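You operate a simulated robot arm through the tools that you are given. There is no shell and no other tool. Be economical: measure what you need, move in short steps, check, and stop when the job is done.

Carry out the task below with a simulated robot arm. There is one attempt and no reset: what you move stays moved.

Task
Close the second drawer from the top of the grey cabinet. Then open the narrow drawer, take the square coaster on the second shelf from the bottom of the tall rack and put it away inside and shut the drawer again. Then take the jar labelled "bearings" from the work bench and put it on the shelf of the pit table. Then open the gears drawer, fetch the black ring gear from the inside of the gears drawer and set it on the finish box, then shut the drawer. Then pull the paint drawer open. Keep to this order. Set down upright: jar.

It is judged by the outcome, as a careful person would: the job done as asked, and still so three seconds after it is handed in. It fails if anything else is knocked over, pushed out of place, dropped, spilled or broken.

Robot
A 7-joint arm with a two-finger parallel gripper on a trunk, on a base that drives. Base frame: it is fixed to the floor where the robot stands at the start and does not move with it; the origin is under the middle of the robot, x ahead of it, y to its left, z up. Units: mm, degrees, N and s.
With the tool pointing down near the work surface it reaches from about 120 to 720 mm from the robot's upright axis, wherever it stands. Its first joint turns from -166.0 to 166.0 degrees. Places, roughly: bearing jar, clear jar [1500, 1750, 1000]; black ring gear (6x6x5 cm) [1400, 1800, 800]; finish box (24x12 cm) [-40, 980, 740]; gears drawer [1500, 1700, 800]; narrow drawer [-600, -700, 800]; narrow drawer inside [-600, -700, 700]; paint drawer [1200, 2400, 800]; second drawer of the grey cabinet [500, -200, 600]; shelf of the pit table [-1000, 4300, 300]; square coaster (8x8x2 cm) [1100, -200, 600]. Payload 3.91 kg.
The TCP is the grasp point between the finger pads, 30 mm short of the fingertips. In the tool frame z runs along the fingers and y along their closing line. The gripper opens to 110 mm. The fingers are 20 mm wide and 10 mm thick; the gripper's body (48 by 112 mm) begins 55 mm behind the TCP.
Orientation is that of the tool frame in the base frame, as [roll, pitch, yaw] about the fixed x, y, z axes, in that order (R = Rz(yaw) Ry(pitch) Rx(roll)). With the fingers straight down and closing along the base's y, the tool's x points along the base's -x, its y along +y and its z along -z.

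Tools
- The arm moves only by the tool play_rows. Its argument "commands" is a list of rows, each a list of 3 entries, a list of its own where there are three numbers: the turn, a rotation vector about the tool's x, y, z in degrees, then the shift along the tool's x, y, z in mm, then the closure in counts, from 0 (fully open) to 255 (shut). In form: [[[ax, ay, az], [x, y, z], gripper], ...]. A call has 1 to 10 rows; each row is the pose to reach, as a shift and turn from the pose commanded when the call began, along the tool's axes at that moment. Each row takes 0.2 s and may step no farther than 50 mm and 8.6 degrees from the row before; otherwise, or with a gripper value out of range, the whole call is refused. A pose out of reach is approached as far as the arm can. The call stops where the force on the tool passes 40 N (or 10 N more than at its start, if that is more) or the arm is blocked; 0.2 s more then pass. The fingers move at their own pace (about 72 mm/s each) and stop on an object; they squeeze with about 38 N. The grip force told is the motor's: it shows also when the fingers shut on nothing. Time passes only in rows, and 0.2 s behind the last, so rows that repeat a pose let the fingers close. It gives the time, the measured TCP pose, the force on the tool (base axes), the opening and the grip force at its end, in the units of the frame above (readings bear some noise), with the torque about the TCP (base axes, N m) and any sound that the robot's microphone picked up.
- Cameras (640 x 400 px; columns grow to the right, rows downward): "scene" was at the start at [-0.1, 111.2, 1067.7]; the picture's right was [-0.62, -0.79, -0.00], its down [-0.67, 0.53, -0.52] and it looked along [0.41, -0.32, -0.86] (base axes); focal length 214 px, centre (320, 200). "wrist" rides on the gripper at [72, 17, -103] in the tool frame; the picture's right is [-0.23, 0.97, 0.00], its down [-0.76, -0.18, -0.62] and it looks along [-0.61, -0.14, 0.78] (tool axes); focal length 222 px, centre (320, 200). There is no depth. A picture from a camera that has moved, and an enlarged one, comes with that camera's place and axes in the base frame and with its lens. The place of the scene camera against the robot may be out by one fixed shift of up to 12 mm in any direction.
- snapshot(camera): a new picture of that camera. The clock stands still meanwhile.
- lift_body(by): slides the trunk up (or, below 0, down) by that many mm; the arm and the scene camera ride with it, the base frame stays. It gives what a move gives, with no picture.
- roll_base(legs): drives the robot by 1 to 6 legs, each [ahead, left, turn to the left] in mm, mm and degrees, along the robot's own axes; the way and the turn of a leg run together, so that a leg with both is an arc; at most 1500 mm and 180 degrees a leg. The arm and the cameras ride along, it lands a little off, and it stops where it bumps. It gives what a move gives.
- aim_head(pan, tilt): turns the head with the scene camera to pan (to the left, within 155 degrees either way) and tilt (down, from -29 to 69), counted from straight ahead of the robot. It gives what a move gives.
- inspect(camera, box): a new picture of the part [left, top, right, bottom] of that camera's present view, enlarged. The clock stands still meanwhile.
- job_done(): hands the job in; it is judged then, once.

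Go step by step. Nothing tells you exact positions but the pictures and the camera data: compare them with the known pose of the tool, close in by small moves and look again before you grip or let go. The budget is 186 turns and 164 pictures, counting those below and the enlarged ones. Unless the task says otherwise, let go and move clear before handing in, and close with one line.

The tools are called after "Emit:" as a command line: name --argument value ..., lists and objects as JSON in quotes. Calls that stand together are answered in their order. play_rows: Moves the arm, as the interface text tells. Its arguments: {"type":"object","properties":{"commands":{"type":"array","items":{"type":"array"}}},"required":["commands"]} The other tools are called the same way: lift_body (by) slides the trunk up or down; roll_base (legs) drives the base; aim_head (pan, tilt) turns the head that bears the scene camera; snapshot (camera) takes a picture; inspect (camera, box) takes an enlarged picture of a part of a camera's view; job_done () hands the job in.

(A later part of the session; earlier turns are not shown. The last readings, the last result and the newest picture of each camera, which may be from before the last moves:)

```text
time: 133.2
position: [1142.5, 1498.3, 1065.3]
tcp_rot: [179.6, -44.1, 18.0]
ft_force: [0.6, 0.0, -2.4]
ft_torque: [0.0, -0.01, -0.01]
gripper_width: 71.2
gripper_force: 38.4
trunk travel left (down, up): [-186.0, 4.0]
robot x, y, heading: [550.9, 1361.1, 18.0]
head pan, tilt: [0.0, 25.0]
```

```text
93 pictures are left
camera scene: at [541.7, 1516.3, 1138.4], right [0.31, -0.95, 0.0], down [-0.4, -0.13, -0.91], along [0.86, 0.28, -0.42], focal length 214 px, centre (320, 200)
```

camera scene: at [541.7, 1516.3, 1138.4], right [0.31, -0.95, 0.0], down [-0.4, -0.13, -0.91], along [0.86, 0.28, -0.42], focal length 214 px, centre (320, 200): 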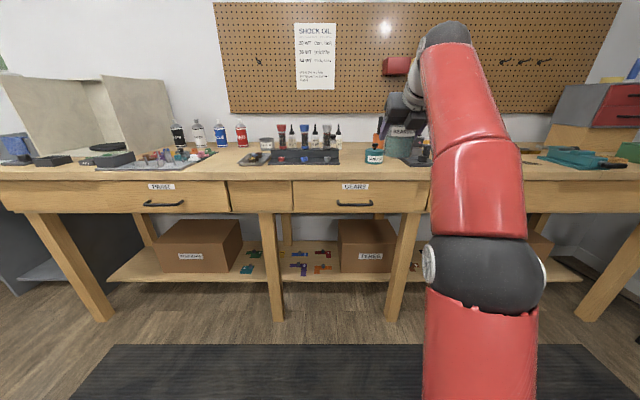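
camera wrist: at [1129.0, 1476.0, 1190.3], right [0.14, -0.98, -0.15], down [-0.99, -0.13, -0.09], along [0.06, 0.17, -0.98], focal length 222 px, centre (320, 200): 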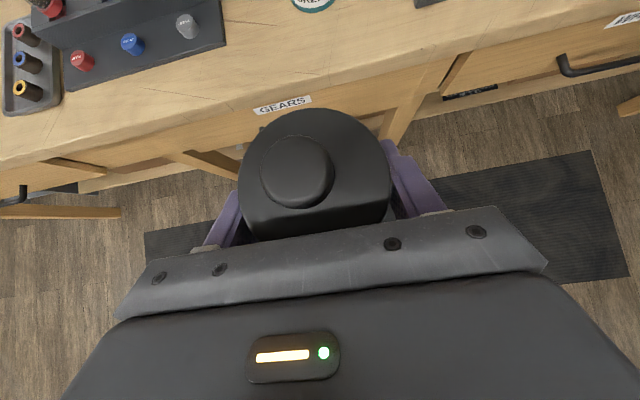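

Jar held upright. I turn left and drive down the clear lane toward the pit table.

Emit:
roll_base --legs '[[100, 0, 0], [0, 0, 90], [1400, 0, 0]]'

Emit:
aim_head --pan 20 --tilt 25

Emit:
snapshot --camera "scene"

```text
time: 144.7
position: [105.5, 3323.5, 1066.5]
tcp_rot: [179.7, -44.2, 106.7]
ft_force: [-0.2, 0.5, -2.6]
ft_torque: [0.0, 0.01, -0.01]
gripper_width: 71.6
gripper_force: 38.1
trunk travel left (down, up): [-186.0, 4.0]
robot x, y, heading: [230.0, 2730.5, 106.8]
head pan, tilt: [0.0, 25.0]
```

```text
time: 145.5
position: [106.4, 3323.4, 1065.8]
tcp_rot: [179.7, -44.2, 106.9]
ft_force: [0.6, 0.3, -3.0]
ft_torque: [-0.01, 0.01, 0.03]
gripper_width: 71.6
gripper_force: 37.8
trunk travel left (down, up): [-186.0, 4.0]
robot x, y, heading: [234.0, 2728.7, 106.9]
head pan, tilt: [20.0, 25.0]
```

```text
92 pictures are left
camera scene: at [54.0, 2702.6, 1138.4], right [0.8, 0.6, 0.0], down [0.25, -0.34, -0.91], along [-0.54, 0.73, -0.42], focal length 214 px, centre (320, 200)
```

scene: 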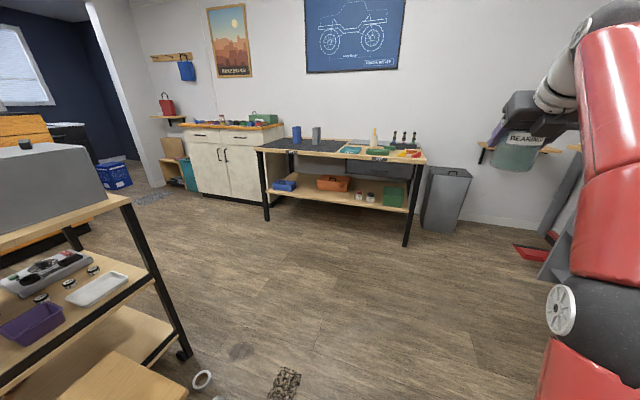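

Emit:
inspect --camera "scene" --box '[240, 120, 450, 251]'

```text
3.05 times, centred on (345, 186) of scene
camera zoom: at [54.0, 2702.6, 1138.4], right [0.8, 0.6, 0.0], down [0.25, -0.34, -0.91], along [-0.54, 0.73, -0.42], focal length 654 px, centre (244, 244)
```

zoom: 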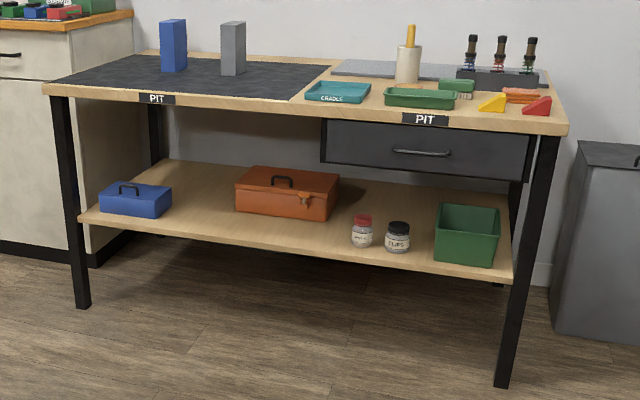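

Free space on the shelf is between the blue and orange boxes, around u=150, v=4325 (shelf z≈328). I drive in front of it.

Emit:
roll_base --legs '[[880, 0, 1.2], [0, 970, 0]]'

Emit:
aim_head --pan 0 --tilt 40

Emit:
snapshot --camera "scene"

```text
time: 154.9
position: [-1132.0, 3821.5, 1066.5]
tcp_rot: [179.7, -44.2, 109.7]
ft_force: [0.1, 0.0, -2.9]
ft_torque: [0.01, -0.01, -0.01]
gripper_width: 71.4
gripper_force: 37.7
trunk travel left (down, up): [-186.0, 4.0]
robot x, y, heading: [-981.3, 3235.8, 109.6]
head pan, tilt: [20.0, 25.0]
```

```text
time: 155.8
position: [-1131.7, 3820.6, 1066.1]
tcp_rot: [179.7, -44.3, 109.6]
ft_force: [-0.9, 0.1, -2.2]
ft_torque: [0.0, 0.02, 0.02]
gripper_width: 71.3
gripper_force: 37.9
trunk travel left (down, up): [-186.0, 4.0]
robot x, y, heading: [-978.1, 3232.9, 109.7]
head pan, tilt: [0.0, 40.0]
```

```text
90 pictures are left
camera scene: at [-1125.6, 3207.1, 1115.2], right [0.94, 0.33, 0.0], down [0.21, -0.61, -0.77], along [-0.26, 0.72, -0.64], focal length 214 px, centre (320, 200)
```

scene: 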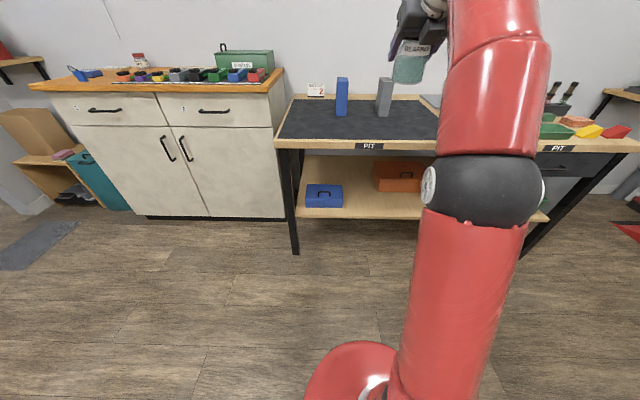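

Emit:
roll_base --legs '[[0, 0, -1.5]]'

Emit:
lift_body --by -186

Emit:
play_rows --commands '[[[0, 0, 0], [-31, 0, 32], 255], [[0, 0, 0], [-62, 0, 64], 255], [[0, 0, 0], [-93, 0, 96], 255], [[0, 0, 0], [-124, 0, 128], 255], [[0, 0, 0], [-155, 0, 160], 255], [[0, 0, 0], [-186, 0, 192], 255], [[0, 0, 0], [-217, 0, 224], 255]]'

Emit:
snapshot --camera "scene"

Emit:
snapshot --camera "wrist"

```text
time: 156.5
position: [-1115.9, 3825.2, 1066.3]
tcp_rot: [179.7, -44.2, 108.1]
ft_force: [0.8, 0.6, -3.0]
ft_torque: [0.02, -0.01, 0.0]
gripper_width: 71.4
gripper_force: 37.9
trunk travel left (down, up): [-186.0, 4.0]
robot x, y, heading: [-980.2, 3231.4, 108.0]
head pan, tilt: [0.0, 40.0]
```

```text
time: 158.6
position: [-1116.6, 3824.3, 880.5]
tcp_rot: [179.7, -44.2, 108.1]
ft_force: [0.4, 0.3, -3.2]
ft_torque: [0.0, 0.0, -0.02]
gripper_width: 71.3
gripper_force: 38.0
trunk travel left (down, up): [0.0, 190.0]
robot x, y, heading: [-980.6, 3236.3, 108.0]
head pan, tilt: [0.0, 40.0]
```

```text
time: 160.2
position: [-1111.9, 3830.7, 571.0]
tcp_rot: [179.7, -44.3, 108.1]
ft_force: [0.3, 0.4, -2.5]
ft_torque: [-0.01, -0.01, -0.03]
gripper_width: 71.2
gripper_force: 37.6
trunk travel left (down, up): [0.0, 190.0]
robot x, y, heading: [-978.7, 3236.3, 107.9]
head pan, tilt: [0.0, 40.0]
```

```text
89 pictures are left
camera scene: at [-1126.1, 3210.9, 929.2], right [0.95, 0.31, 0.0], down [0.2, -0.61, -0.77], along [-0.24, 0.73, -0.64], focal length 214 px, centre (320, 200)
```

scene: 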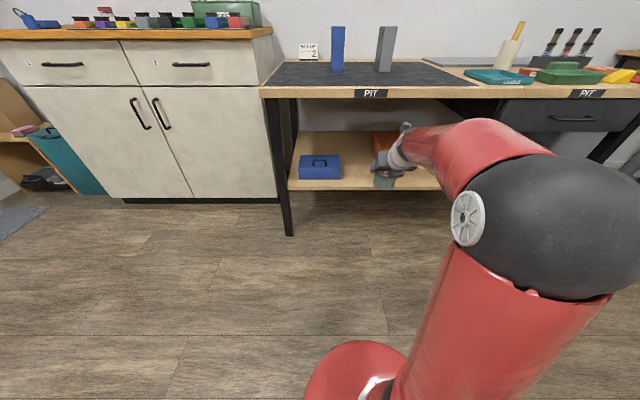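

```text
88 pictures are left
camera wrist: at [-1088.8, 3815.9, 695.3], right [0.98, 0.14, -0.15], down [0.13, -0.99, -0.09], along [-0.16, 0.06, -0.98], focal length 222 px, centre (320, 200)
```

wrist: 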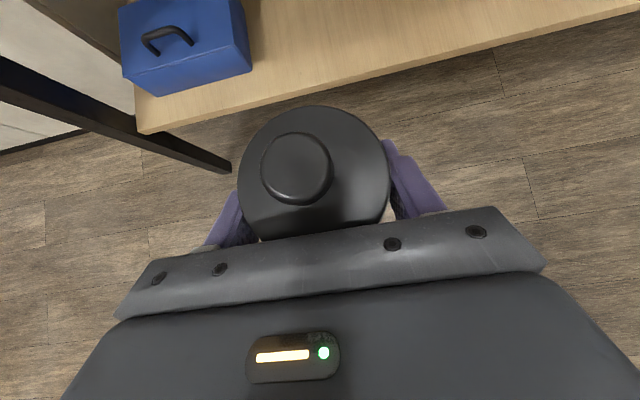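

Everything tracks. I lower further and then drive forward to bring the jar over the shelf.

Emit:
play_rows --commands '[[[0, 0, 0], [-26, 0, 26], 255], [[0, 0, 0], [-51, 0, 53], 255], [[0, 0, 0], [-77, 0, 79], 255], [[0, 0, 0], [-100, 0, 103], 255]]'

Emit:
roll_base --legs '[[200, 0, 0.1]]'

Emit:
snapshot --camera "wrist"

Emit:
snapshot --camera "scene"

```text
time: 161.2
position: [-1115.4, 3829.1, 425.6]
tcp_rot: [179.7, -44.2, 108.0]
ft_force: [-1.0, -0.1, -2.5]
ft_torque: [0.03, 0.01, -0.06]
gripper_width: 71.5
gripper_force: 37.8
trunk travel left (down, up): [0.0, 190.0]
robot x, y, heading: [-977.8, 3236.6, 108.1]
head pan, tilt: [0.0, 40.0]
```

```text
time: 162.8
position: [-1176.6, 4019.4, 425.3]
tcp_rot: [179.8, -44.1, 108.1]
ft_force: [0.4, -0.1, -3.3]
ft_torque: [-0.04, 0.02, -0.01]
gripper_width: 71.6
gripper_force: 37.8
trunk travel left (down, up): [0.0, 190.0]
robot x, y, heading: [-1041.6, 3425.3, 107.9]
head pan, tilt: [0.0, 40.0]
```

```text
87 pictures are left
camera wrist: at [-1154.0, 4004.3, 550.2], right [0.98, 0.14, -0.15], down [0.13, -0.99, -0.08], along [-0.17, 0.06, -0.98], focal length 222 px, centre (320, 200)
```

wrist: 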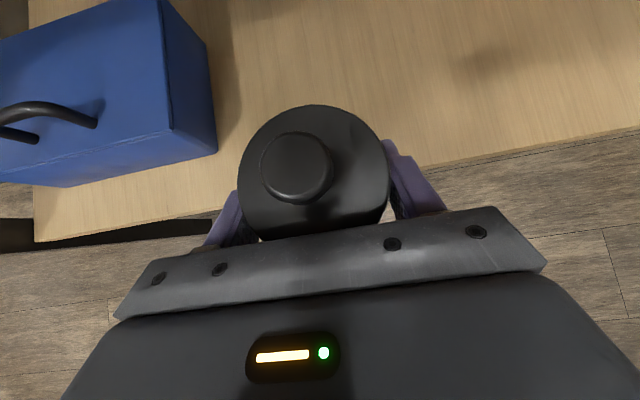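

```text
86 pictures are left
camera scene: at [-1187.6, 3400.4, 929.1], right [0.95, 0.31, 0.0], down [0.2, -0.61, -0.77], along [-0.24, 0.73, -0.64], focal length 214 px, centre (320, 200)
```

scene: 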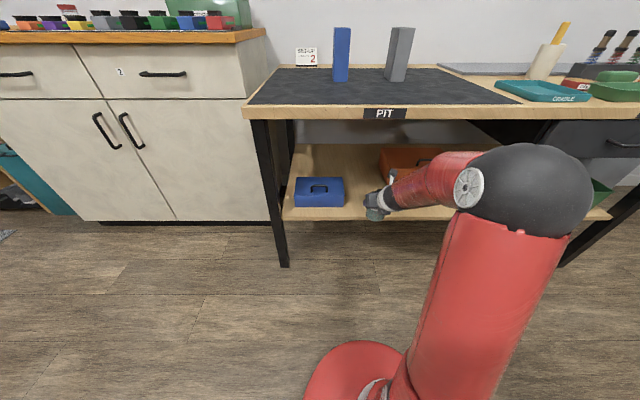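

Emit:
roll_base --legs '[[102, 0, 0.1]]'

Emit:
snapshot --camera "wrist"

```text
time: 163.9
position: [-1210.3, 4114.6, 424.9]
tcp_rot: [179.6, -44.3, 108.1]
ft_force: [0.8, 0.0, -1.8]
ft_torque: [0.0, 0.01, -0.03]
gripper_width: 71.4
gripper_force: 38.2
trunk travel left (down, up): [0.0, 190.0]
robot x, y, heading: [-1071.5, 3523.3, 107.9]
head pan, tilt: [0.0, 40.0]
```

```text
85 pictures are left
camera wrist: at [-1187.7, 4102.1, 550.2], right [0.98, 0.15, -0.15], down [0.13, -0.99, -0.08], along [-0.17, 0.06, -0.98], focal length 222 px, centre (320, 200)
```

wrist: 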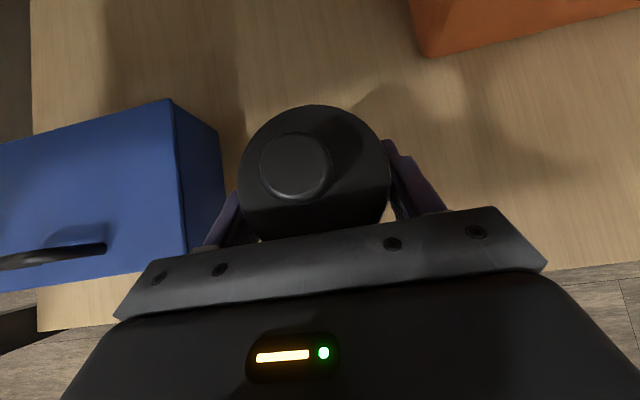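

I shift 15 mm right, away from the blue box, and lower until contact.

Emit:
play_rows --commands '[[[0, 0, 0], [0, 15, 0], 255], [[0, 0, 0], [-7, 15, 7], 255], [[0, 0, 0], [-14, 15, 14], 255], [[0, 0, 0], [-21, 15, 21], 255]]'

Emit:
play_rows --commands '[[[0, 0, 0], [-2, 0, 2], 255], [[0, 0, 0], [-4, 0, 4], 255], [[0, 0, 0], [-6, 0, 6], 255], [[0, 0, 0], [-8, 0, 8], 255]]'

Emit:
snapshot --camera "wrist"

Emit:
inspect --camera "scene" --box '[280, 130, 480, 255]'

```text
time: 164.9
position: [-1195.7, 4122.9, 401.6]
tcp_rot: [179.6, -44.8, 108.1]
ft_force: [1.4, 0.7, 31.8]
ft_torque: [-0.09, 0.57, -0.1]
gripper_width: 71.8
gripper_force: 38.4
trunk travel left (down, up): [0.0, 190.0]
robot x, y, heading: [-1068.9, 3522.3, 107.8]
head pan, tilt: [0.0, 40.0]
```

```text
time: 165.9
position: [-1196.7, 4122.1, 389.0]
tcp_rot: [179.6, -44.8, 108.3]
ft_force: [0.5, -2.5, 16.7]
ft_torque: [-0.56, 0.34, 0.05]
gripper_width: 71.6
gripper_force: 38.0
trunk travel left (down, up): [0.0, 190.0]
robot x, y, heading: [-1070.8, 3522.4, 108.4]
head pan, tilt: [0.0, 40.0]
stopped in row 4: the force on the tool passed its limit at 42 N (the readings are from after the stop); the commanded pose is now the measured one
```

```text
84 pictures are left
camera wrist: at [-1173.8, 4106.6, 513.2], right [0.98, 0.15, -0.15], down [0.13, -0.99, -0.1], along [-0.17, 0.07, -0.98], focal length 222 px, centre (320, 200)
```

wrist: 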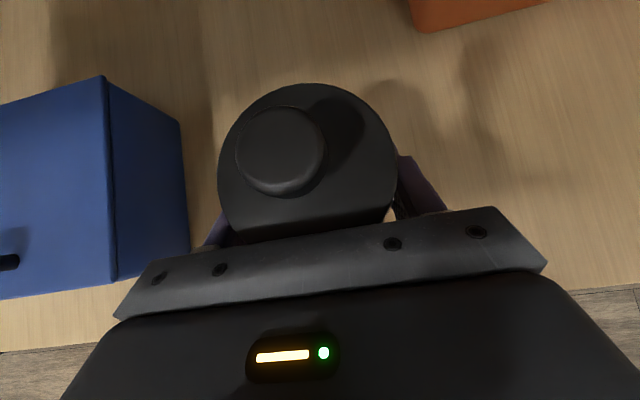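

```text
3.20 times, centred on (380, 192) of scene
camera zoom: at [-1219.2, 3497.1, 928.7], right [0.95, 0.31, 0.0], down [0.2, -0.61, -0.77], along [-0.24, 0.73, -0.64], focal length 686 px, centre (128, 224)
```

zoom: 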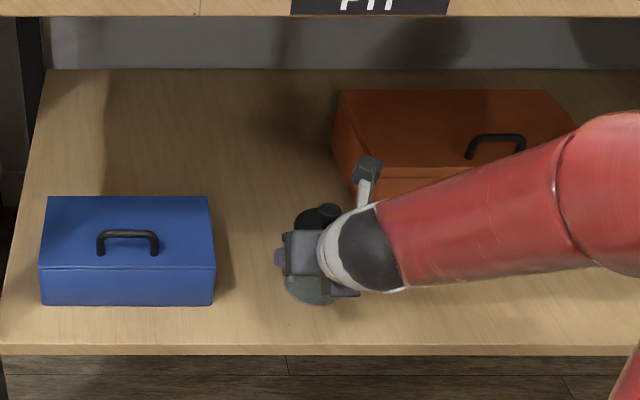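

The jar is on the shelf. I open slowly.

Emit:
play_rows --commands '[[[0, 0, 0], [0, 0, 0], 80], [[0, 0, 0], [0, 0, 0], 60], [[0, 0, 0], [0, 0, 0], 20], [[0, 0, 0], [0, 0, 0], 0]]'

Emit:
snapshot --camera "wrist"

```text
time: 166.9
position: [-1197.7, 4120.8, 388.1]
tcp_rot: [179.5, -44.5, 108.3]
ft_force: [1.6, -3.7, 9.4]
ft_torque: [-0.05, -0.01, 0.02]
gripper_width: 110.1
gripper_force: 0.1
trunk travel left (down, up): [0.0, 190.0]
robot x, y, heading: [-1075.2, 3523.8, 108.0]
head pan, tilt: [0.0, 40.0]
```

```text
82 pictures are left
camera wrist: at [-1173.6, 4106.3, 511.4], right [0.98, 0.15, -0.15], down [0.13, -0.99, -0.09], along [-0.17, 0.07, -0.98], focal length 222 px, centre (320, 200)
```

wrist: 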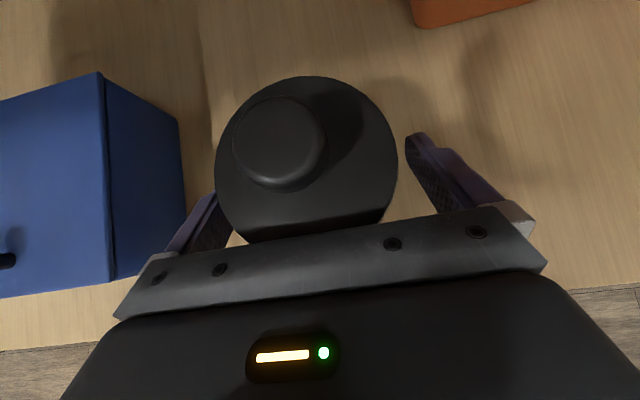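

Emit:
play_rows --commands '[[[0, 0, 0], [0, 3, -10], 0], [[0, 0, 0], [0, 3, -25], 0]]'

Emit:
snapshot --camera "wrist"

```text
time: 167.6
position: [-1189.4, 4105.4, 403.8]
tcp_rot: [179.7, -44.4, 108.1]
ft_force: [0.0, -0.3, 1.2]
ft_torque: [-0.01, -0.04, 0.04]
gripper_width: 109.9
gripper_force: 0.1
trunk travel left (down, up): [0.0, 190.0]
robot x, y, heading: [-1073.4, 3523.9, 108.2]
head pan, tilt: [0.0, 40.0]
```

```text
81 pictures are left
camera wrist: at [-1165.3, 4091.2, 528.3], right [0.98, 0.15, -0.15], down [0.13, -0.99, -0.09], along [-0.17, 0.07, -0.98], focal length 222 px, centre (320, 200)
```

wrist: 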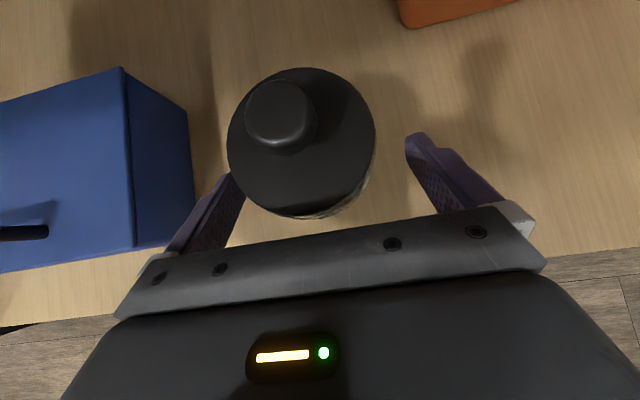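

Emit:
play_rows --commands '[[[0, 0, 0], [0, -2, -25], 0], [[0, 0, 0], [0, -2, -55], 0], [[0, 0, 0], [0, -2, -90], 0], [[0, 0, 0], [0, -2, -120], 0]]'

Emit:
roll_base --legs '[[-300, 0, 0]]'

Emit:
snapshot --camera "scene"

Emit:
inspect --camera "scene" --box '[260, 120, 460, 245]'

```text
time: 168.6
position: [-1163.6, 4021.7, 491.7]
tcp_rot: [179.6, -44.5, 108.3]
ft_force: [0.6, -0.7, 0.4]
ft_torque: [0.02, -0.02, 0.0]
gripper_width: 109.9
gripper_force: 0.0
trunk travel left (down, up): [0.0, 190.0]
robot x, y, heading: [-1070.2, 3521.3, 108.2]
head pan, tilt: [0.0, 40.0]
```

```text
time: 170.6
position: [-1071.7, 3738.7, 491.5]
tcp_rot: [179.6, -44.5, 108.5]
ft_force: [0.8, 0.3, 0.4]
ft_torque: [0.05, -0.03, 0.0]
gripper_width: 110.0
gripper_force: 0.0
trunk travel left (down, up): [0.0, 190.0]
robot x, y, heading: [-979.7, 3239.4, 108.2]
head pan, tilt: [0.0, 40.0]
```

```text
80 pictures are left
camera scene: at [-1125.8, 3213.5, 929.1], right [0.95, 0.31, 0.0], down [0.2, -0.61, -0.77], along [-0.24, 0.73, -0.64], focal length 214 px, centre (320, 200)
```

scene: 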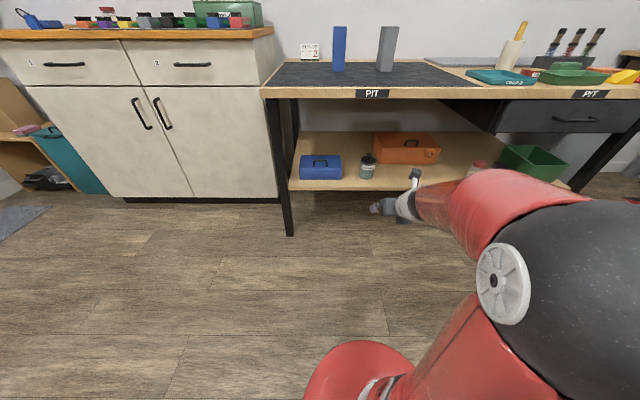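

```text
3.20 times, centred on (360, 182) of scene
camera zoom: at [-1125.8, 3213.5, 929.1], right [0.95, 0.31, 0.0], down [0.2, -0.61, -0.77], along [-0.24, 0.73, -0.64], focal length 686 px, centre (192, 256)
```

zoom: 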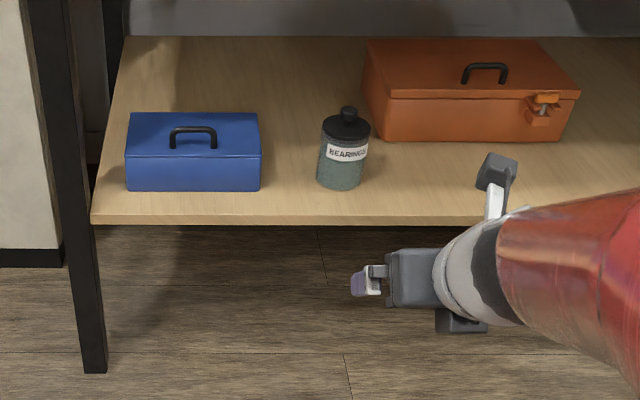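

The jar stands upright on the pit table's shelf. Next I restore the horizontal handle-gripping pose and drive back to the gears drawer.

Emit:
lift_body --by 142

Emit:
play_rows --commands '[[[0, 7.4, 0], [16, 0, -17], 0], [[0, 14.8, 0], [32, 0, -34], 0], [[0, 22.2, 0], [48, 0, -51], 0], [[0, 29.6, 0], [64, 0, -67], 0], [[0, 37, 0], [80, 0, -84], 0], [[0, 44.5, 0], [98, 0, -100], 0]]'

Emit:
play_rows --commands '[[[0, 0, -8.5], [0, 0, 0], 140], [[0, 0, -17], [0, 0, 0], 140], [[0, 0, -25.5], [0, 0, 0], 140], [[0, 0, -34], [0, 0, 0], 140], [[0, 0, -42.5], [0, 0, 0], 140], [[0, 0, -51], [0, 0, 0], 140], [[0, 0, -59.5], [0, 0, 0], 140], [[0, 0, -68], [0, 0, 0], 140], [[0, 0, -76.5], [0, 0, 0], 140], [[0, 0, -85], [0, 0, 0], 140]]'

Emit:
play_rows --commands '[[[0, 0, -5], [0, 0, 0], 140]]'

```text
time: 172.3
position: [-1071.6, 3739.4, 634.4]
tcp_rot: [179.6, -44.6, 108.4]
ft_force: [-0.5, 0.7, 0.0]
ft_torque: [-0.02, 0.01, 0.0]
gripper_width: 110.1
gripper_force: 0.0
trunk travel left (down, up): [-142.0, 48.0]
robot x, y, heading: [-981.0, 3238.9, 108.4]
head pan, tilt: [0.0, 40.0]
```

```text
time: 173.7
position: [-1074.0, 3737.0, 775.2]
tcp_rot: [161.0, -89.1, 127.2]
ft_force: [0.1, 0.9, -0.7]
ft_torque: [0.0, 0.0, -0.01]
gripper_width: 109.8
gripper_force: 0.1
trunk travel left (down, up): [-142.0, 48.0]
robot x, y, heading: [-978.3, 3239.2, 108.7]
head pan, tilt: [0.0, 40.0]
```

```text
time: 175.9
position: [-1072.2, 3737.1, 774.7]
tcp_rot: [91.0, -4.7, -162.0]
ft_force: [-0.7, 1.1, -0.4]
ft_torque: [0.0, -0.02, 0.01]
gripper_width: 49.6
gripper_force: 0.1
trunk travel left (down, up): [-142.0, 48.0]
robot x, y, heading: [-980.6, 3240.5, 108.2]
head pan, tilt: [0.0, 40.0]
```

```text
time: 176.3
position: [-1072.6, 3738.9, 775.3]
tcp_rot: [90.9, 0.3, -161.8]
ft_force: [0.3, 0.4, -0.7]
ft_torque: [0.0, -0.03, 0.03]
gripper_width: 49.8
gripper_force: 0.0
trunk travel left (down, up): [-142.0, 48.0]
robot x, y, heading: [-979.7, 3238.2, 108.3]
head pan, tilt: [0.0, 40.0]
```

Emit:
roll_base --legs '[[0, -980, 0], [-1200, 0, 0], [-970, 0, 0], [0, 0, -90]]'

Emit:
aim_head --pan 0 --tilt 30

Emit:
snapshot --camera "scene"

Emit:
snapshot --camera "wrist"

```text
time: 195.8
position: [1175.7, 1564.7, 775.1]
tcp_rot: [91.0, 0.3, 108.8]
ft_force: [0.5, 0.0, 0.4]
ft_torque: [-0.02, -0.02, -0.01]
gripper_width: 49.5
gripper_force: 0.2
trunk travel left (down, up): [-142.0, 48.0]
robot x, y, heading: [677.5, 1465.5, 18.9]
head pan, tilt: [0.0, 40.0]
```

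```text
time: 196.5
position: [1175.1, 1563.7, 774.5]
tcp_rot: [91.0, 0.3, 108.8]
ft_force: [0.1, -1.2, 0.0]
ft_torque: [0.01, -0.02, -0.02]
gripper_width: 49.6
gripper_force: 0.1
trunk travel left (down, up): [-142.0, 48.0]
robot x, y, heading: [673.2, 1464.9, 18.8]
head pan, tilt: [0.0, 30.0]
```

```text
78 pictures are left
camera scene: at [661.8, 1620.1, 1086.4], right [0.32, -0.95, 0.0], down [-0.47, -0.16, -0.87], along [0.82, 0.28, -0.5], focal length 214 px, centre (320, 200)
```

scene: 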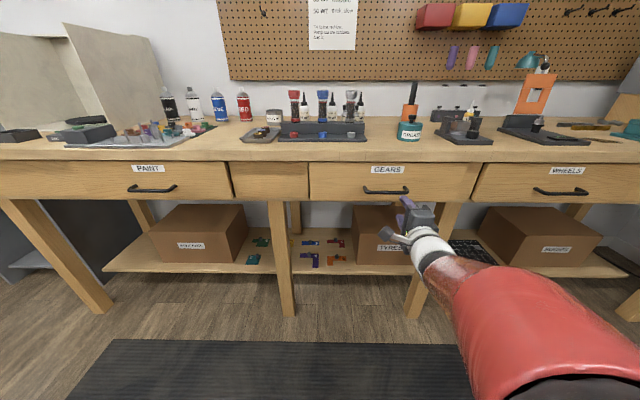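

```text
77 pictures are left
camera wrist: at [1055.4, 1599.5, 792.9], right [0.09, -0.21, 0.97], down [-0.35, -0.92, -0.16], along [0.93, -0.32, -0.15], focal length 222 px, centre (320, 200)
```

wrist: 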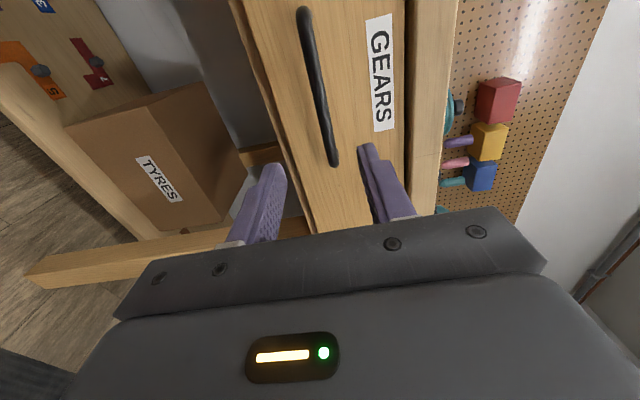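

Emit:
roll_base --legs '[[60, 25, -0.7]]'

Emit:
play_rows --commands '[[[0, 0, 0], [0, -2, 20], 140], [[0, 0, 0], [0, -3, 40], 140], [[0, 0, 0], [0, -3, 50], 140]]'

Emit:
snapshot --camera "wrist"

```text
time: 197.5
position: [1226.5, 1600.2, 773.1]
tcp_rot: [91.0, 0.3, 108.0]
ft_force: [0.1, -0.1, -0.1]
ft_torque: [0.0, -0.02, 0.01]
gripper_width: 49.6
gripper_force: 0.1
trunk travel left (down, up): [-142.0, 48.0]
robot x, y, heading: [721.9, 1508.5, 18.2]
head pan, tilt: [0.0, 30.0]
```

```text
time: 198.3
position: [1273.0, 1615.3, 771.7]
tcp_rot: [91.0, 0.3, 107.9]
ft_force: [0.3, 0.4, 0.3]
ft_torque: [0.01, 0.03, 0.01]
gripper_width: 49.5
gripper_force: 0.1
trunk travel left (down, up): [-142.0, 48.0]
robot x, y, heading: [726.1, 1506.8, 18.0]
head pan, tilt: [0.0, 30.0]
```

```text
76 pictures are left
camera wrist: at [1154.4, 1652.5, 790.0], right [0.09, -0.21, 0.97], down [-0.36, -0.92, -0.16], along [0.93, -0.34, -0.15], focal length 222 px, centre (320, 200)
```

wrist: 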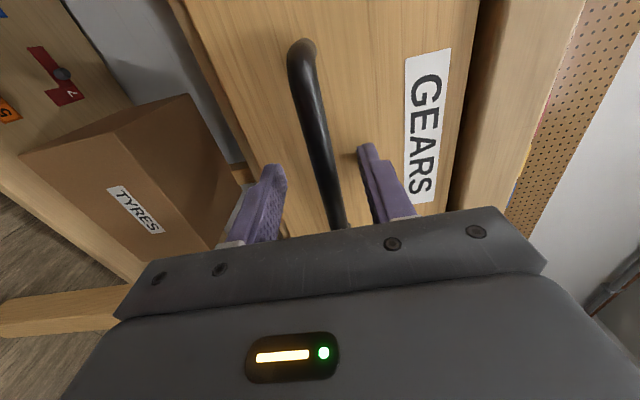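

Emit:
play_rows --commands '[[[0, 0, 0], [8, 2, 14], 140], [[0, 0, 0], [15, 2, 29], 140], [[0, 0, 0], [15, 2, 29], 255], [[0, 0, 0], [15, 2, 29], 255], [[0, 0, 0], [15, 2, 29], 255]]'

Emit:
snapshot --camera "wrist"

```text
time: 198.6
position: [1273.5, 1616.3, 772.4]
tcp_rot: [91.0, 0.3, 107.6]
ft_force: [-30.1, -8.0, -0.7]
ft_torque: [0.32, -0.9, 0.28]
gripper_width: 49.4
gripper_force: 0.1
trunk travel left (down, up): [-142.0, 48.0]
robot x, y, heading: [725.6, 1509.2, 18.0]
head pan, tilt: [0.0, 30.0]
stopped in row 1: the force on the tool passed its limit at 65 N (the readings are from after the stop); the commanded pose is now the measured one
```

```text
75 pictures are left
camera wrist: at [1155.2, 1653.9, 790.4], right [0.08, -0.21, 0.97], down [-0.37, -0.92, -0.16], along [0.93, -0.34, -0.15], focal length 222 px, centre (320, 200)
```

wrist: 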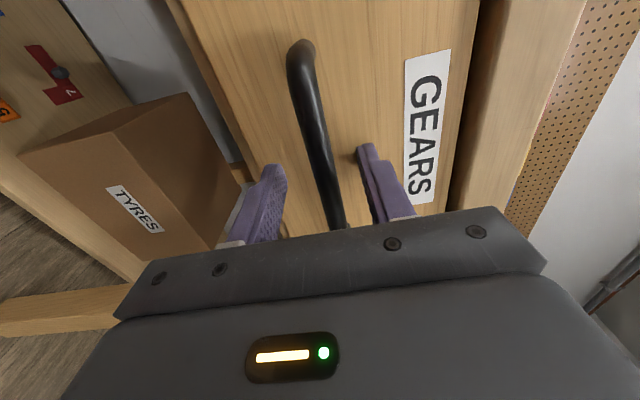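

The fingertips touch the drawer face, so the bar is already well between the fingers. I ease back 8 mm and close.

Emit:
play_rows --commands '[[[0, 0, 0], [0, 1, -8], 140], [[0, 0, 0], [14, 2, -8], 140], [[0, 0, 0], [14, 2, -8], 255], [[0, 0, 0], [14, 2, -8], 255], [[0, 0, 0], [14, 2, -8], 255]]'

Emit:
snapshot --camera "wrist"

```text
time: 199.8
position: [1265.1, 1628.1, 778.0]
tcp_rot: [90.6, 0.2, 107.6]
ft_force: [3.0, 1.8, 20.4]
ft_torque: [0.27, 0.11, -0.32]
gripper_width: 12.0
gripper_force: 45.2
trunk travel left (down, up): [-142.0, 48.0]
robot x, y, heading: [725.3, 1511.7, 18.3]
head pan, tilt: [0.0, 30.0]
```

```text
74 pictures are left
camera wrist: at [1146.4, 1665.3, 795.7], right [0.08, -0.21, 0.97], down [-0.36, -0.92, -0.17], along [0.93, -0.34, -0.15], focal length 222 px, centre (320, 200)
```

wrist: 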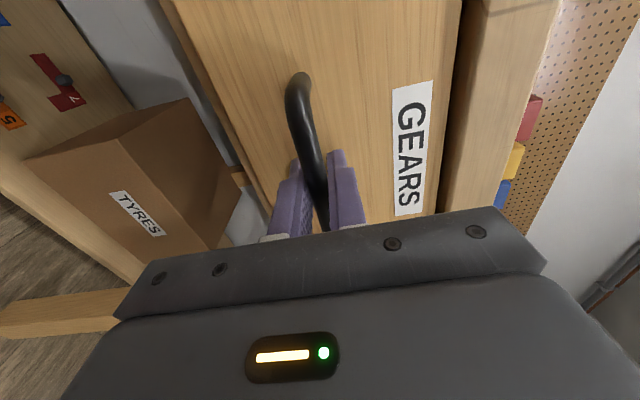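

Emit:
play_rows --commands '[[[0, 0, 0], [0, 4, -5], 255], [[0, 0, 0], [0, 4, -25], 255], [[0, 0, 0], [0, 4, -45], 255], [[0, 0, 0], [0, 4, -65], 255], [[0, 0, 0], [0, 4, -85], 255]]'

Emit:
roll_base --legs '[[-170, 0, 0]]'

Emit:
snapshot --camera "scene"

```text
time: 201.0
position: [1184.5, 1602.3, 778.0]
tcp_rot: [91.1, 0.2, 107.5]
ft_force: [3.4, -9.4, 13.8]
ft_torque: [0.04, 0.0, -0.73]
gripper_width: 11.8
gripper_force: 45.3
trunk travel left (down, up): [-142.0, 48.0]
robot x, y, heading: [725.2, 1509.8, 17.9]
head pan, tilt: [0.0, 30.0]
```

```text
time: 202.5
position: [1022.4, 1548.4, 778.5]
tcp_rot: [91.0, 0.0, 107.6]
ft_force: [9.5, -31.9, 15.2]
ft_torque: [-0.01, 0.04, -0.41]
gripper_width: 12.0
gripper_force: 45.2
trunk travel left (down, up): [-142.0, 48.0]
robot x, y, heading: [566.4, 1453.3, 18.6]
head pan, tilt: [0.0, 30.0]
```

```text
73 pictures are left
camera scene: at [550.1, 1607.1, 1086.8], right [0.32, -0.95, 0.0], down [-0.47, -0.16, -0.87], along [0.82, 0.28, -0.5], focal length 214 px, centre (320, 200)
```

scene: 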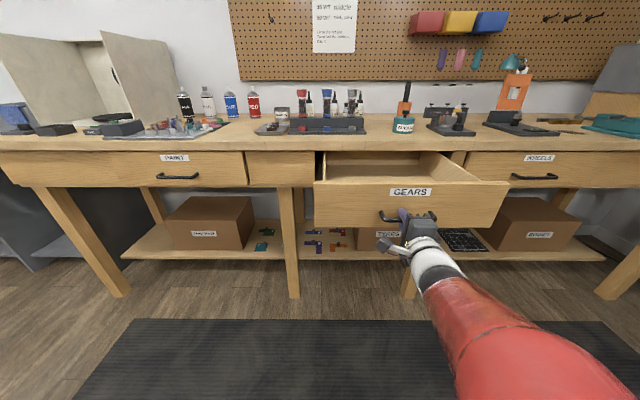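

Drawer open ~255 mm. I release, back off and look inside.

Emit:
play_rows --commands '[[[0, 0, 0], [0, 0, 0], 140], [[0, 0, 0], [0, 0, 0], 140], [[0, 0, 0], [0, 0, 0], 140]]'

Emit:
roll_base --legs '[[-100, 0, 0]]'

Emit:
lift_body --by 48

Emit:
play_rows --commands '[[[0, 0, 8.5], [0, 0, 0], 140], [[0, 0, 17], [0, 0, 0], 140], [[0, 0, 25.5], [0, 0, 0], 140], [[0, 0, 34], [0, 0, 0], 140], [[0, 0, 42.5], [0, 0, 0], 140], [[0, 0, 51], [0, 0, 0], 140], [[0, 0, 59.5], [0, 0, 0], 140], [[0, 0, 68], [0, 0, 0], 140], [[0, 0, 76.5], [0, 0, 0], 140], [[0, 0, 84.5], [0, 0, 0], 140]]'

Emit:
play_rows --commands '[[[0, 0, 5.5], [0, 0, 0], 140]]'

Emit:
inspect --camera "scene" --box '[280, 120, 520, 270]'

```text
time: 203.3
position: [1022.0, 1550.9, 777.7]
tcp_rot: [91.1, 0.2, 107.8]
ft_force: [-0.3, -0.7, -0.2]
ft_torque: [-0.02, 0.06, -0.01]
gripper_width: 49.7
gripper_force: 0.0
trunk travel left (down, up): [-142.0, 48.0]
robot x, y, heading: [560.9, 1455.1, 18.5]
head pan, tilt: [0.0, 30.0]
```

```text
time: 204.4
position: [925.8, 1517.6, 778.0]
tcp_rot: [91.1, 0.1, 107.7]
ft_force: [-0.2, 0.2, -0.2]
ft_torque: [0.03, 0.0, 0.04]
gripper_width: 49.5
gripper_force: 0.1
trunk travel left (down, up): [-142.0, 48.0]
robot x, y, heading: [471.5, 1422.4, 18.3]
head pan, tilt: [0.0, 30.0]
```

```text
time: 205.3
position: [927.7, 1518.7, 824.5]
tcp_rot: [91.1, 0.2, 107.7]
ft_force: [-0.2, -0.4, -0.4]
ft_torque: [-0.02, -0.02, -0.01]
gripper_width: 49.7
gripper_force: 0.1
trunk travel left (down, up): [-190.0, 0.0]
robot x, y, heading: [463.0, 1419.9, 18.5]
head pan, tilt: [0.0, 30.0]
```

```text
time: 207.5
position: [926.9, 1518.1, 823.9]
tcp_rot: [101.1, -84.4, 96.5]
ft_force: [0.6, 0.2, -0.2]
ft_torque: [0.0, -0.01, -0.03]
gripper_width: 49.6
gripper_force: 0.1
trunk travel left (down, up): [-190.0, 0.0]
robot x, y, heading: [463.9, 1420.6, 18.6]
head pan, tilt: [0.0, 30.0]
```

```text
time: 207.9
position: [926.4, 1518.1, 824.0]
tcp_rot: [177.9, -88.9, 19.9]
ft_force: [0.4, 0.6, -0.1]
ft_torque: [-0.03, 0.01, 0.01]
gripper_width: 49.9
gripper_force: 0.1
trunk travel left (down, up): [-190.0, 0.0]
robot x, y, heading: [468.6, 1419.2, 18.7]
head pan, tilt: [0.0, 30.0]
```

```text
2.67 times, centred on (400, 195) of scene
camera zoom: at [454.8, 1577.4, 1134.2], right [0.32, -0.95, 0.0], down [-0.47, -0.16, -0.87], along [0.82, 0.27, -0.5], focal length 572 px, centre (107, 213)
```

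zoom: 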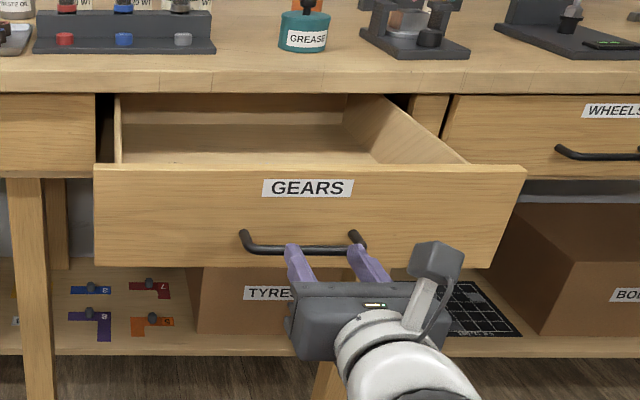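

Emit:
play_rows --commands '[[[0, -8, 0], [20, 0, 12], 0], [[0, -16, 0], [40, 0, 24], 0], [[0, -24, 0], [60, 0, 36], 0], [[0, -32, 0], [80, 0, 48], 0], [[0, -40, 0], [100, 0, 60], 0], [[0, -48, 0], [120, 0, 72], 0], [[0, -56, 0], [140, 0, 84], 0], [[0, -64, 0], [160, 0, 96], 0]]'

Emit:
roll_base --legs '[[100, 50, -0.5]]'

Emit:
snapshot --camera "wrist"

```text
time: 209.7
position: [1019.6, 1553.0, 985.3]
tcp_rot: [179.6, -24.9, 18.1]
ft_force: [-1.6, 3.0, 0.9]
ft_torque: [-0.26, -0.09, -0.15]
gripper_width: 110.2
gripper_force: 0.0
trunk travel left (down, up): [-190.0, 0.0]
robot x, y, heading: [466.3, 1422.2, 18.5]
head pan, tilt: [0.0, 30.0]
```

```text
time: 210.9
position: [1098.7, 1620.1, 985.1]
tcp_rot: [179.9, -24.9, 17.2]
ft_force: [-0.5, 1.2, 0.0]
ft_torque: [0.0, -0.04, 0.01]
gripper_width: 109.7
gripper_force: 0.1
trunk travel left (down, up): [-190.0, 0.0]
robot x, y, heading: [544.3, 1499.5, 18.0]
head pan, tilt: [0.0, 30.0]
```

```text
71 pictures are left
camera wrist: at [1126.6, 1610.1, 1108.9], right [0.09, -0.99, -0.09], down [-0.96, -0.11, 0.24], along [-0.25, 0.07, -0.97], focal length 222 px, centre (320, 200)
```

wrist: 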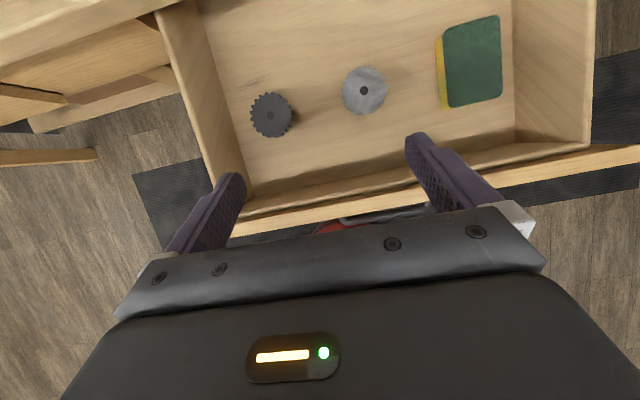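

The black ring gear is at front-left of the drawer, about (1157,1710), with the grey one to its right. I shift left 66 mm and close in.

Emit:
roll_base --legs '[[0, 66, 0.3]]'

Emit:
play_rows --commands '[[[0, 0, 0], [-6, 0, 44], 60], [[0, 0, 0], [-11, 0, 88], 60], [[0, 0, 0], [6, 0, 112], 60], [[0, 0, 0], [22, 0, 138], 60]]'

Emit:
snapshot --camera "wrist"

```text
time: 211.9
position: [1078.3, 1685.3, 984.9]
tcp_rot: [179.9, -24.9, 17.4]
ft_force: [-0.1, 0.9, -0.1]
ft_torque: [-0.01, 0.01, 0.01]
gripper_width: 109.8
gripper_force: 0.0
trunk travel left (down, up): [-190.0, 0.0]
robot x, y, heading: [522.2, 1563.3, 18.2]
head pan, tilt: [0.0, 30.0]
```

```text
time: 212.9
position: [1153.5, 1707.8, 869.0]
tcp_rot: [179.9, -24.9, 17.4]
ft_force: [0.2, -0.8, 0.3]
ft_torque: [0.01, -0.02, -0.01]
gripper_width: 84.4
gripper_force: 0.0
trunk travel left (down, up): [-190.0, 0.0]
robot x, y, heading: [524.5, 1560.7, 17.9]
head pan, tilt: [0.0, 30.0]
```

```text
70 pictures are left
camera wrist: at [1180.9, 1698.3, 992.9], right [0.09, -0.99, -0.09], down [-0.96, -0.11, 0.24], along [-0.25, 0.07, -0.97], focal length 222 px, centre (320, 200)
```

wrist: 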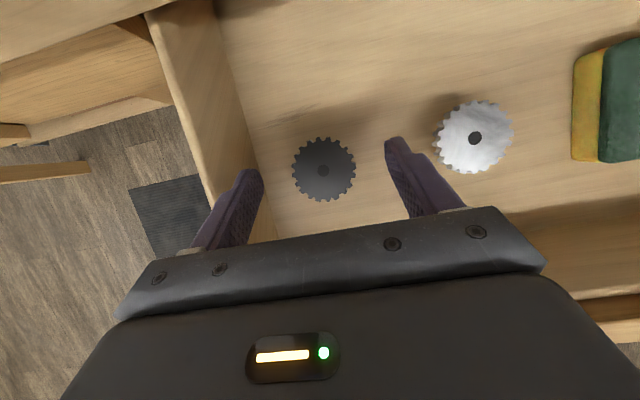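

Gear centred between the fingers. I go straight down.

Emit:
play_rows --commands '[[[0, 0, 0], [-14, -3, 30], 60], [[0, 0, 0], [-27, -3, 60], 60], [[0, 0, 0], [-37, -3, 80], 60]]'

Emit:
play_rows --commands '[[[0, 0, 0], [-2, 0, 4], 60], [[0, 0, 0], [-4, 0, 8], 60]]'

Emit:
snapshot --camera "wrist"

```text
time: 213.7
position: [1151.5, 1709.9, 779.0]
tcp_rot: [179.9, -24.8, 17.2]
ft_force: [-0.9, -0.3, 0.5]
ft_torque: [0.01, 0.04, -0.03]
gripper_width: 84.2
gripper_force: 0.0
trunk travel left (down, up): [-190.0, 0.0]
robot x, y, heading: [527.3, 1565.4, 18.2]
head pan, tilt: [0.0, 30.0]
```

```text
time: 214.4
position: [1150.9, 1710.3, 777.6]
tcp_rot: [179.9, -25.8, 17.2]
ft_force: [0.4, -1.2, 14.9]
ft_torque: [-0.2, -0.19, 0.1]
gripper_width: 83.8
gripper_force: 0.1
trunk travel left (down, up): [-190.0, 0.0]
robot x, y, heading: [523.6, 1562.6, 17.8]
head pan, tilt: [0.0, 30.0]
stopped in row 2: the force on the tool passed its limit at 42 N (the readings are from after the stop); the commanded pose is now the measured one
```

```text
69 pictures are left
camera wrist: at [1177.7, 1701.0, 902.8], right [0.09, -0.99, -0.1], down [-0.97, -0.11, 0.23], along [-0.24, 0.07, -0.97], focal length 222 px, centre (320, 200)
```

wrist: 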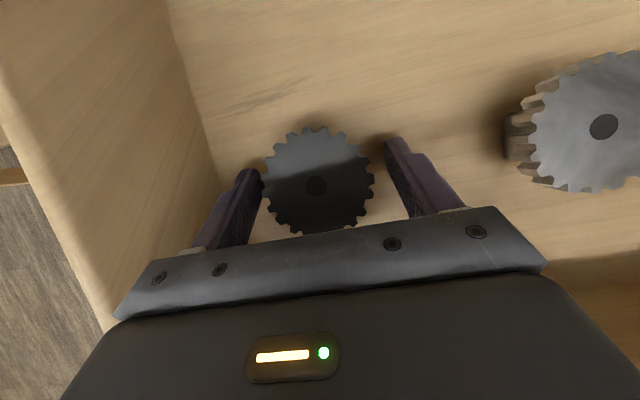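

Emit:
play_rows --commands '[[[0, 0, 0], [2, -3, -4], 60], [[0, 0, 0], [2, -7, -4], 60]]'

Emit:
play_rows --commands '[[[0, 0, 0], [0, 0, 0], 90], [[0, 0, 0], [0, 0, 0], 255], [[0, 0, 0], [0, 0, 0], 255], [[0, 0, 0], [0, 0, 0], 255]]'

Emit:
snapshot --camera "wrist"

```text
time: 215.0
position: [1149.5, 1717.8, 779.2]
tcp_rot: [180.0, -25.5, 17.3]
ft_force: [-0.1, -0.7, -0.1]
ft_torque: [0.03, -0.01, 0.06]
gripper_width: 84.1
gripper_force: 0.0
trunk travel left (down, up): [-190.0, 0.0]
robot x, y, heading: [524.6, 1564.8, 18.2]
head pan, tilt: [0.0, 30.0]
```

```text
time: 216.0
position: [1150.9, 1718.0, 780.8]
tcp_rot: [179.9, -25.6, 17.3]
ft_force: [0.4, 0.4, -0.4]
ft_torque: [0.0, -0.02, -0.03]
gripper_width: 59.1
gripper_force: 37.9
trunk travel left (down, up): [-190.0, 0.0]
robot x, y, heading: [521.7, 1564.5, 18.2]
head pan, tilt: [0.0, 30.0]
```

```text
68 pictures are left
camera wrist: at [1176.4, 1707.9, 904.3], right [0.09, -0.99, -0.1], down [-0.97, -0.11, 0.23], along [-0.24, 0.07, -0.97], focal length 222 px, centre (320, 200)
```

wrist: 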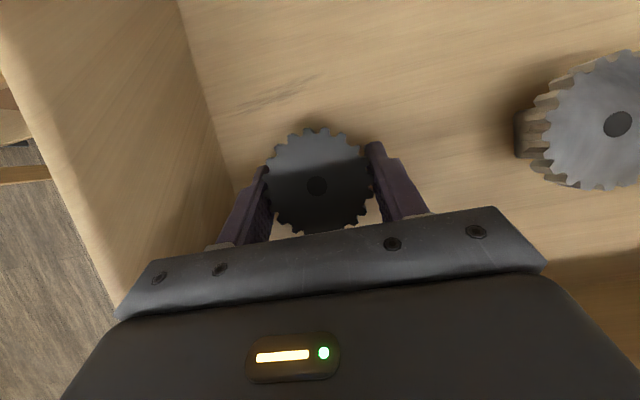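

Gear gripped. I lift it out and drive round to the finish box on the race table.

Emit:
play_rows --commands '[[[0, 0, 0], [9, 0, -18], 255], [[0, 0, 0], [26, 0, -54], 255], [[0, 0, 0], [43, 0, -90], 255], [[0, 0, 0], [60, 0, -126], 255], [[0, 0, 0], [82, 0, -172], 255]]'

Emit:
snapshot --camera "wrist"

Emit:
roll_base --legs '[[-180, 0, 0], [0, -1080, 0], [0, 0, 90]]'

Emit:
aim_head --pan 30 --tilt 35

Emit:
snapshot --camera "scene"

```text
refused: row 5 steps farther than a row can; nothing moved
```

```text
67 pictures are left
camera wrist: at [1176.4, 1707.9, 904.3], right [0.09, -0.99, -0.1], down [-0.97, -0.11, 0.23], along [-0.24, 0.07, -0.97], focal length 222 px, centre (320, 200)
```

wrist: 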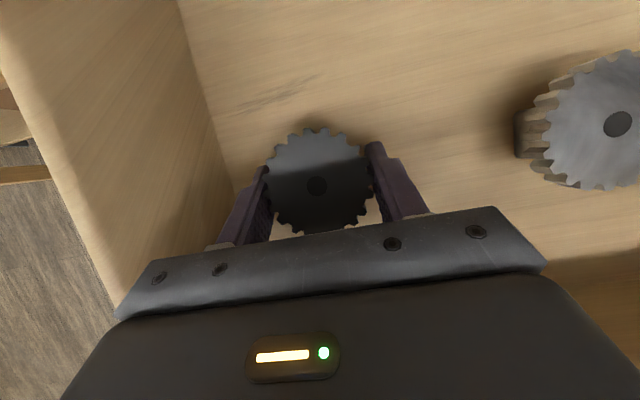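

```text
time: 217.4
position: [1022.4, 1676.8, 782.2]
tcp_rot: [-179.7, -27.1, 17.4]
ft_force: [14.7, 6.1, 0.2]
ft_torque: [-0.35, 0.87, 0.16]
gripper_width: 59.0
gripper_force: 37.3
trunk travel left (down, up): [-190.0, 0.0]
robot x, y, heading: [389.0, 1522.1, 18.2]
head pan, tilt: [0.0, 30.0]
stopped in leg 1: the force on the tool passed its limit at 156 N (the readings are from after the stop); the commanded pose is now the measured one
```

```text
time: 218.3
position: [1020.2, 1676.5, 783.7]
tcp_rot: [-179.7, -27.0, 17.4]
ft_force: [19.8, 8.0, -0.8]
ft_torque: [-0.41, 1.09, 0.2]
gripper_width: 59.1
gripper_force: 38.2
trunk travel left (down, up): [-190.0, 0.0]
robot x, y, heading: [389.5, 1516.6, 18.3]
head pan, tilt: [30.0, 35.0]
```

```text
66 pictures are left
camera scene: at [350.5, 1712.0, 1126.4], right [0.74, -0.67, 0.0], down [-0.38, -0.43, -0.82], along [0.55, 0.61, -0.57], focal length 214 px, centre (320, 200)
```

scene: 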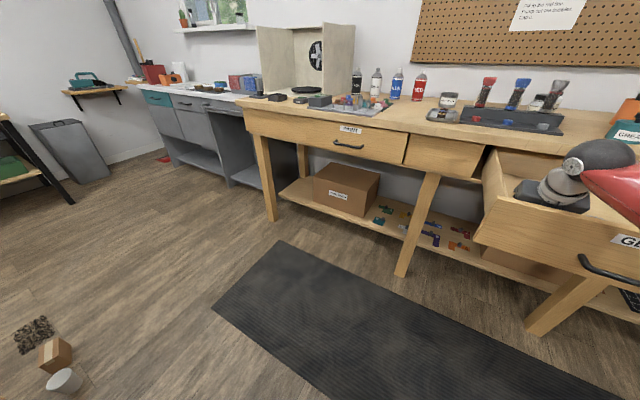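

I made a batching mistake: the lift was refused and the base still moved, so the gripper pulled against the drawer front. It stopped by force; I check the state before anything else.

Emit:
snapshot --camera "wrist"

Emit:
aim_head --pan 0 --tilt 35

Emit:
snapshot --camera "scene"

```text
65 pictures are left
camera wrist: at [1044.4, 1665.2, 907.7], right [0.1, -0.99, -0.11], down [-0.97, -0.12, 0.21], along [-0.22, 0.08, -0.97], focal length 222 px, centre (320, 200)
```

wrist: 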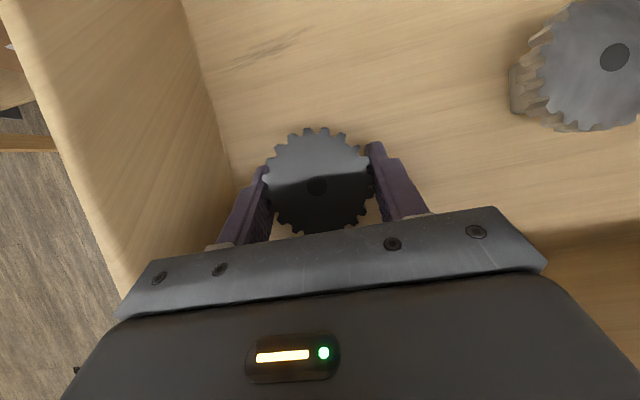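

```text
time: 219.3
position: [1020.9, 1678.4, 782.8]
tcp_rot: [-179.7, -27.0, 17.4]
ft_force: [21.7, 8.2, -0.6]
ft_torque: [-0.6, 1.43, 0.25]
gripper_width: 58.8
gripper_force: 37.8
trunk travel left (down, up): [-190.0, 0.0]
robot x, y, heading: [387.4, 1516.5, 18.1]
head pan, tilt: [0.0, 35.0]
```

```text
64 pictures are left
camera scene: at [375.3, 1674.0, 1126.4], right [0.31, -0.95, 0.0], down [-0.55, -0.18, -0.82], along [0.78, 0.26, -0.58], focal length 214 px, centre (320, 200)
```

scene: 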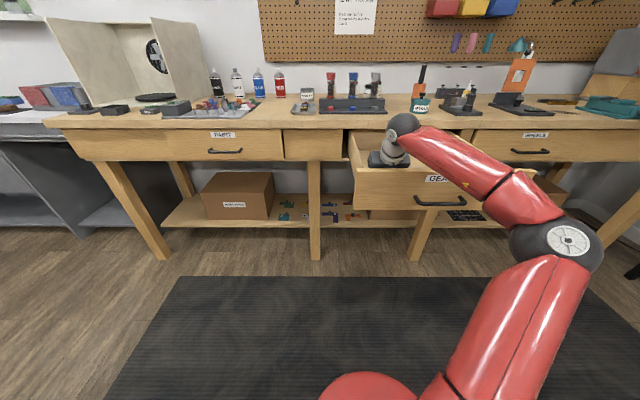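

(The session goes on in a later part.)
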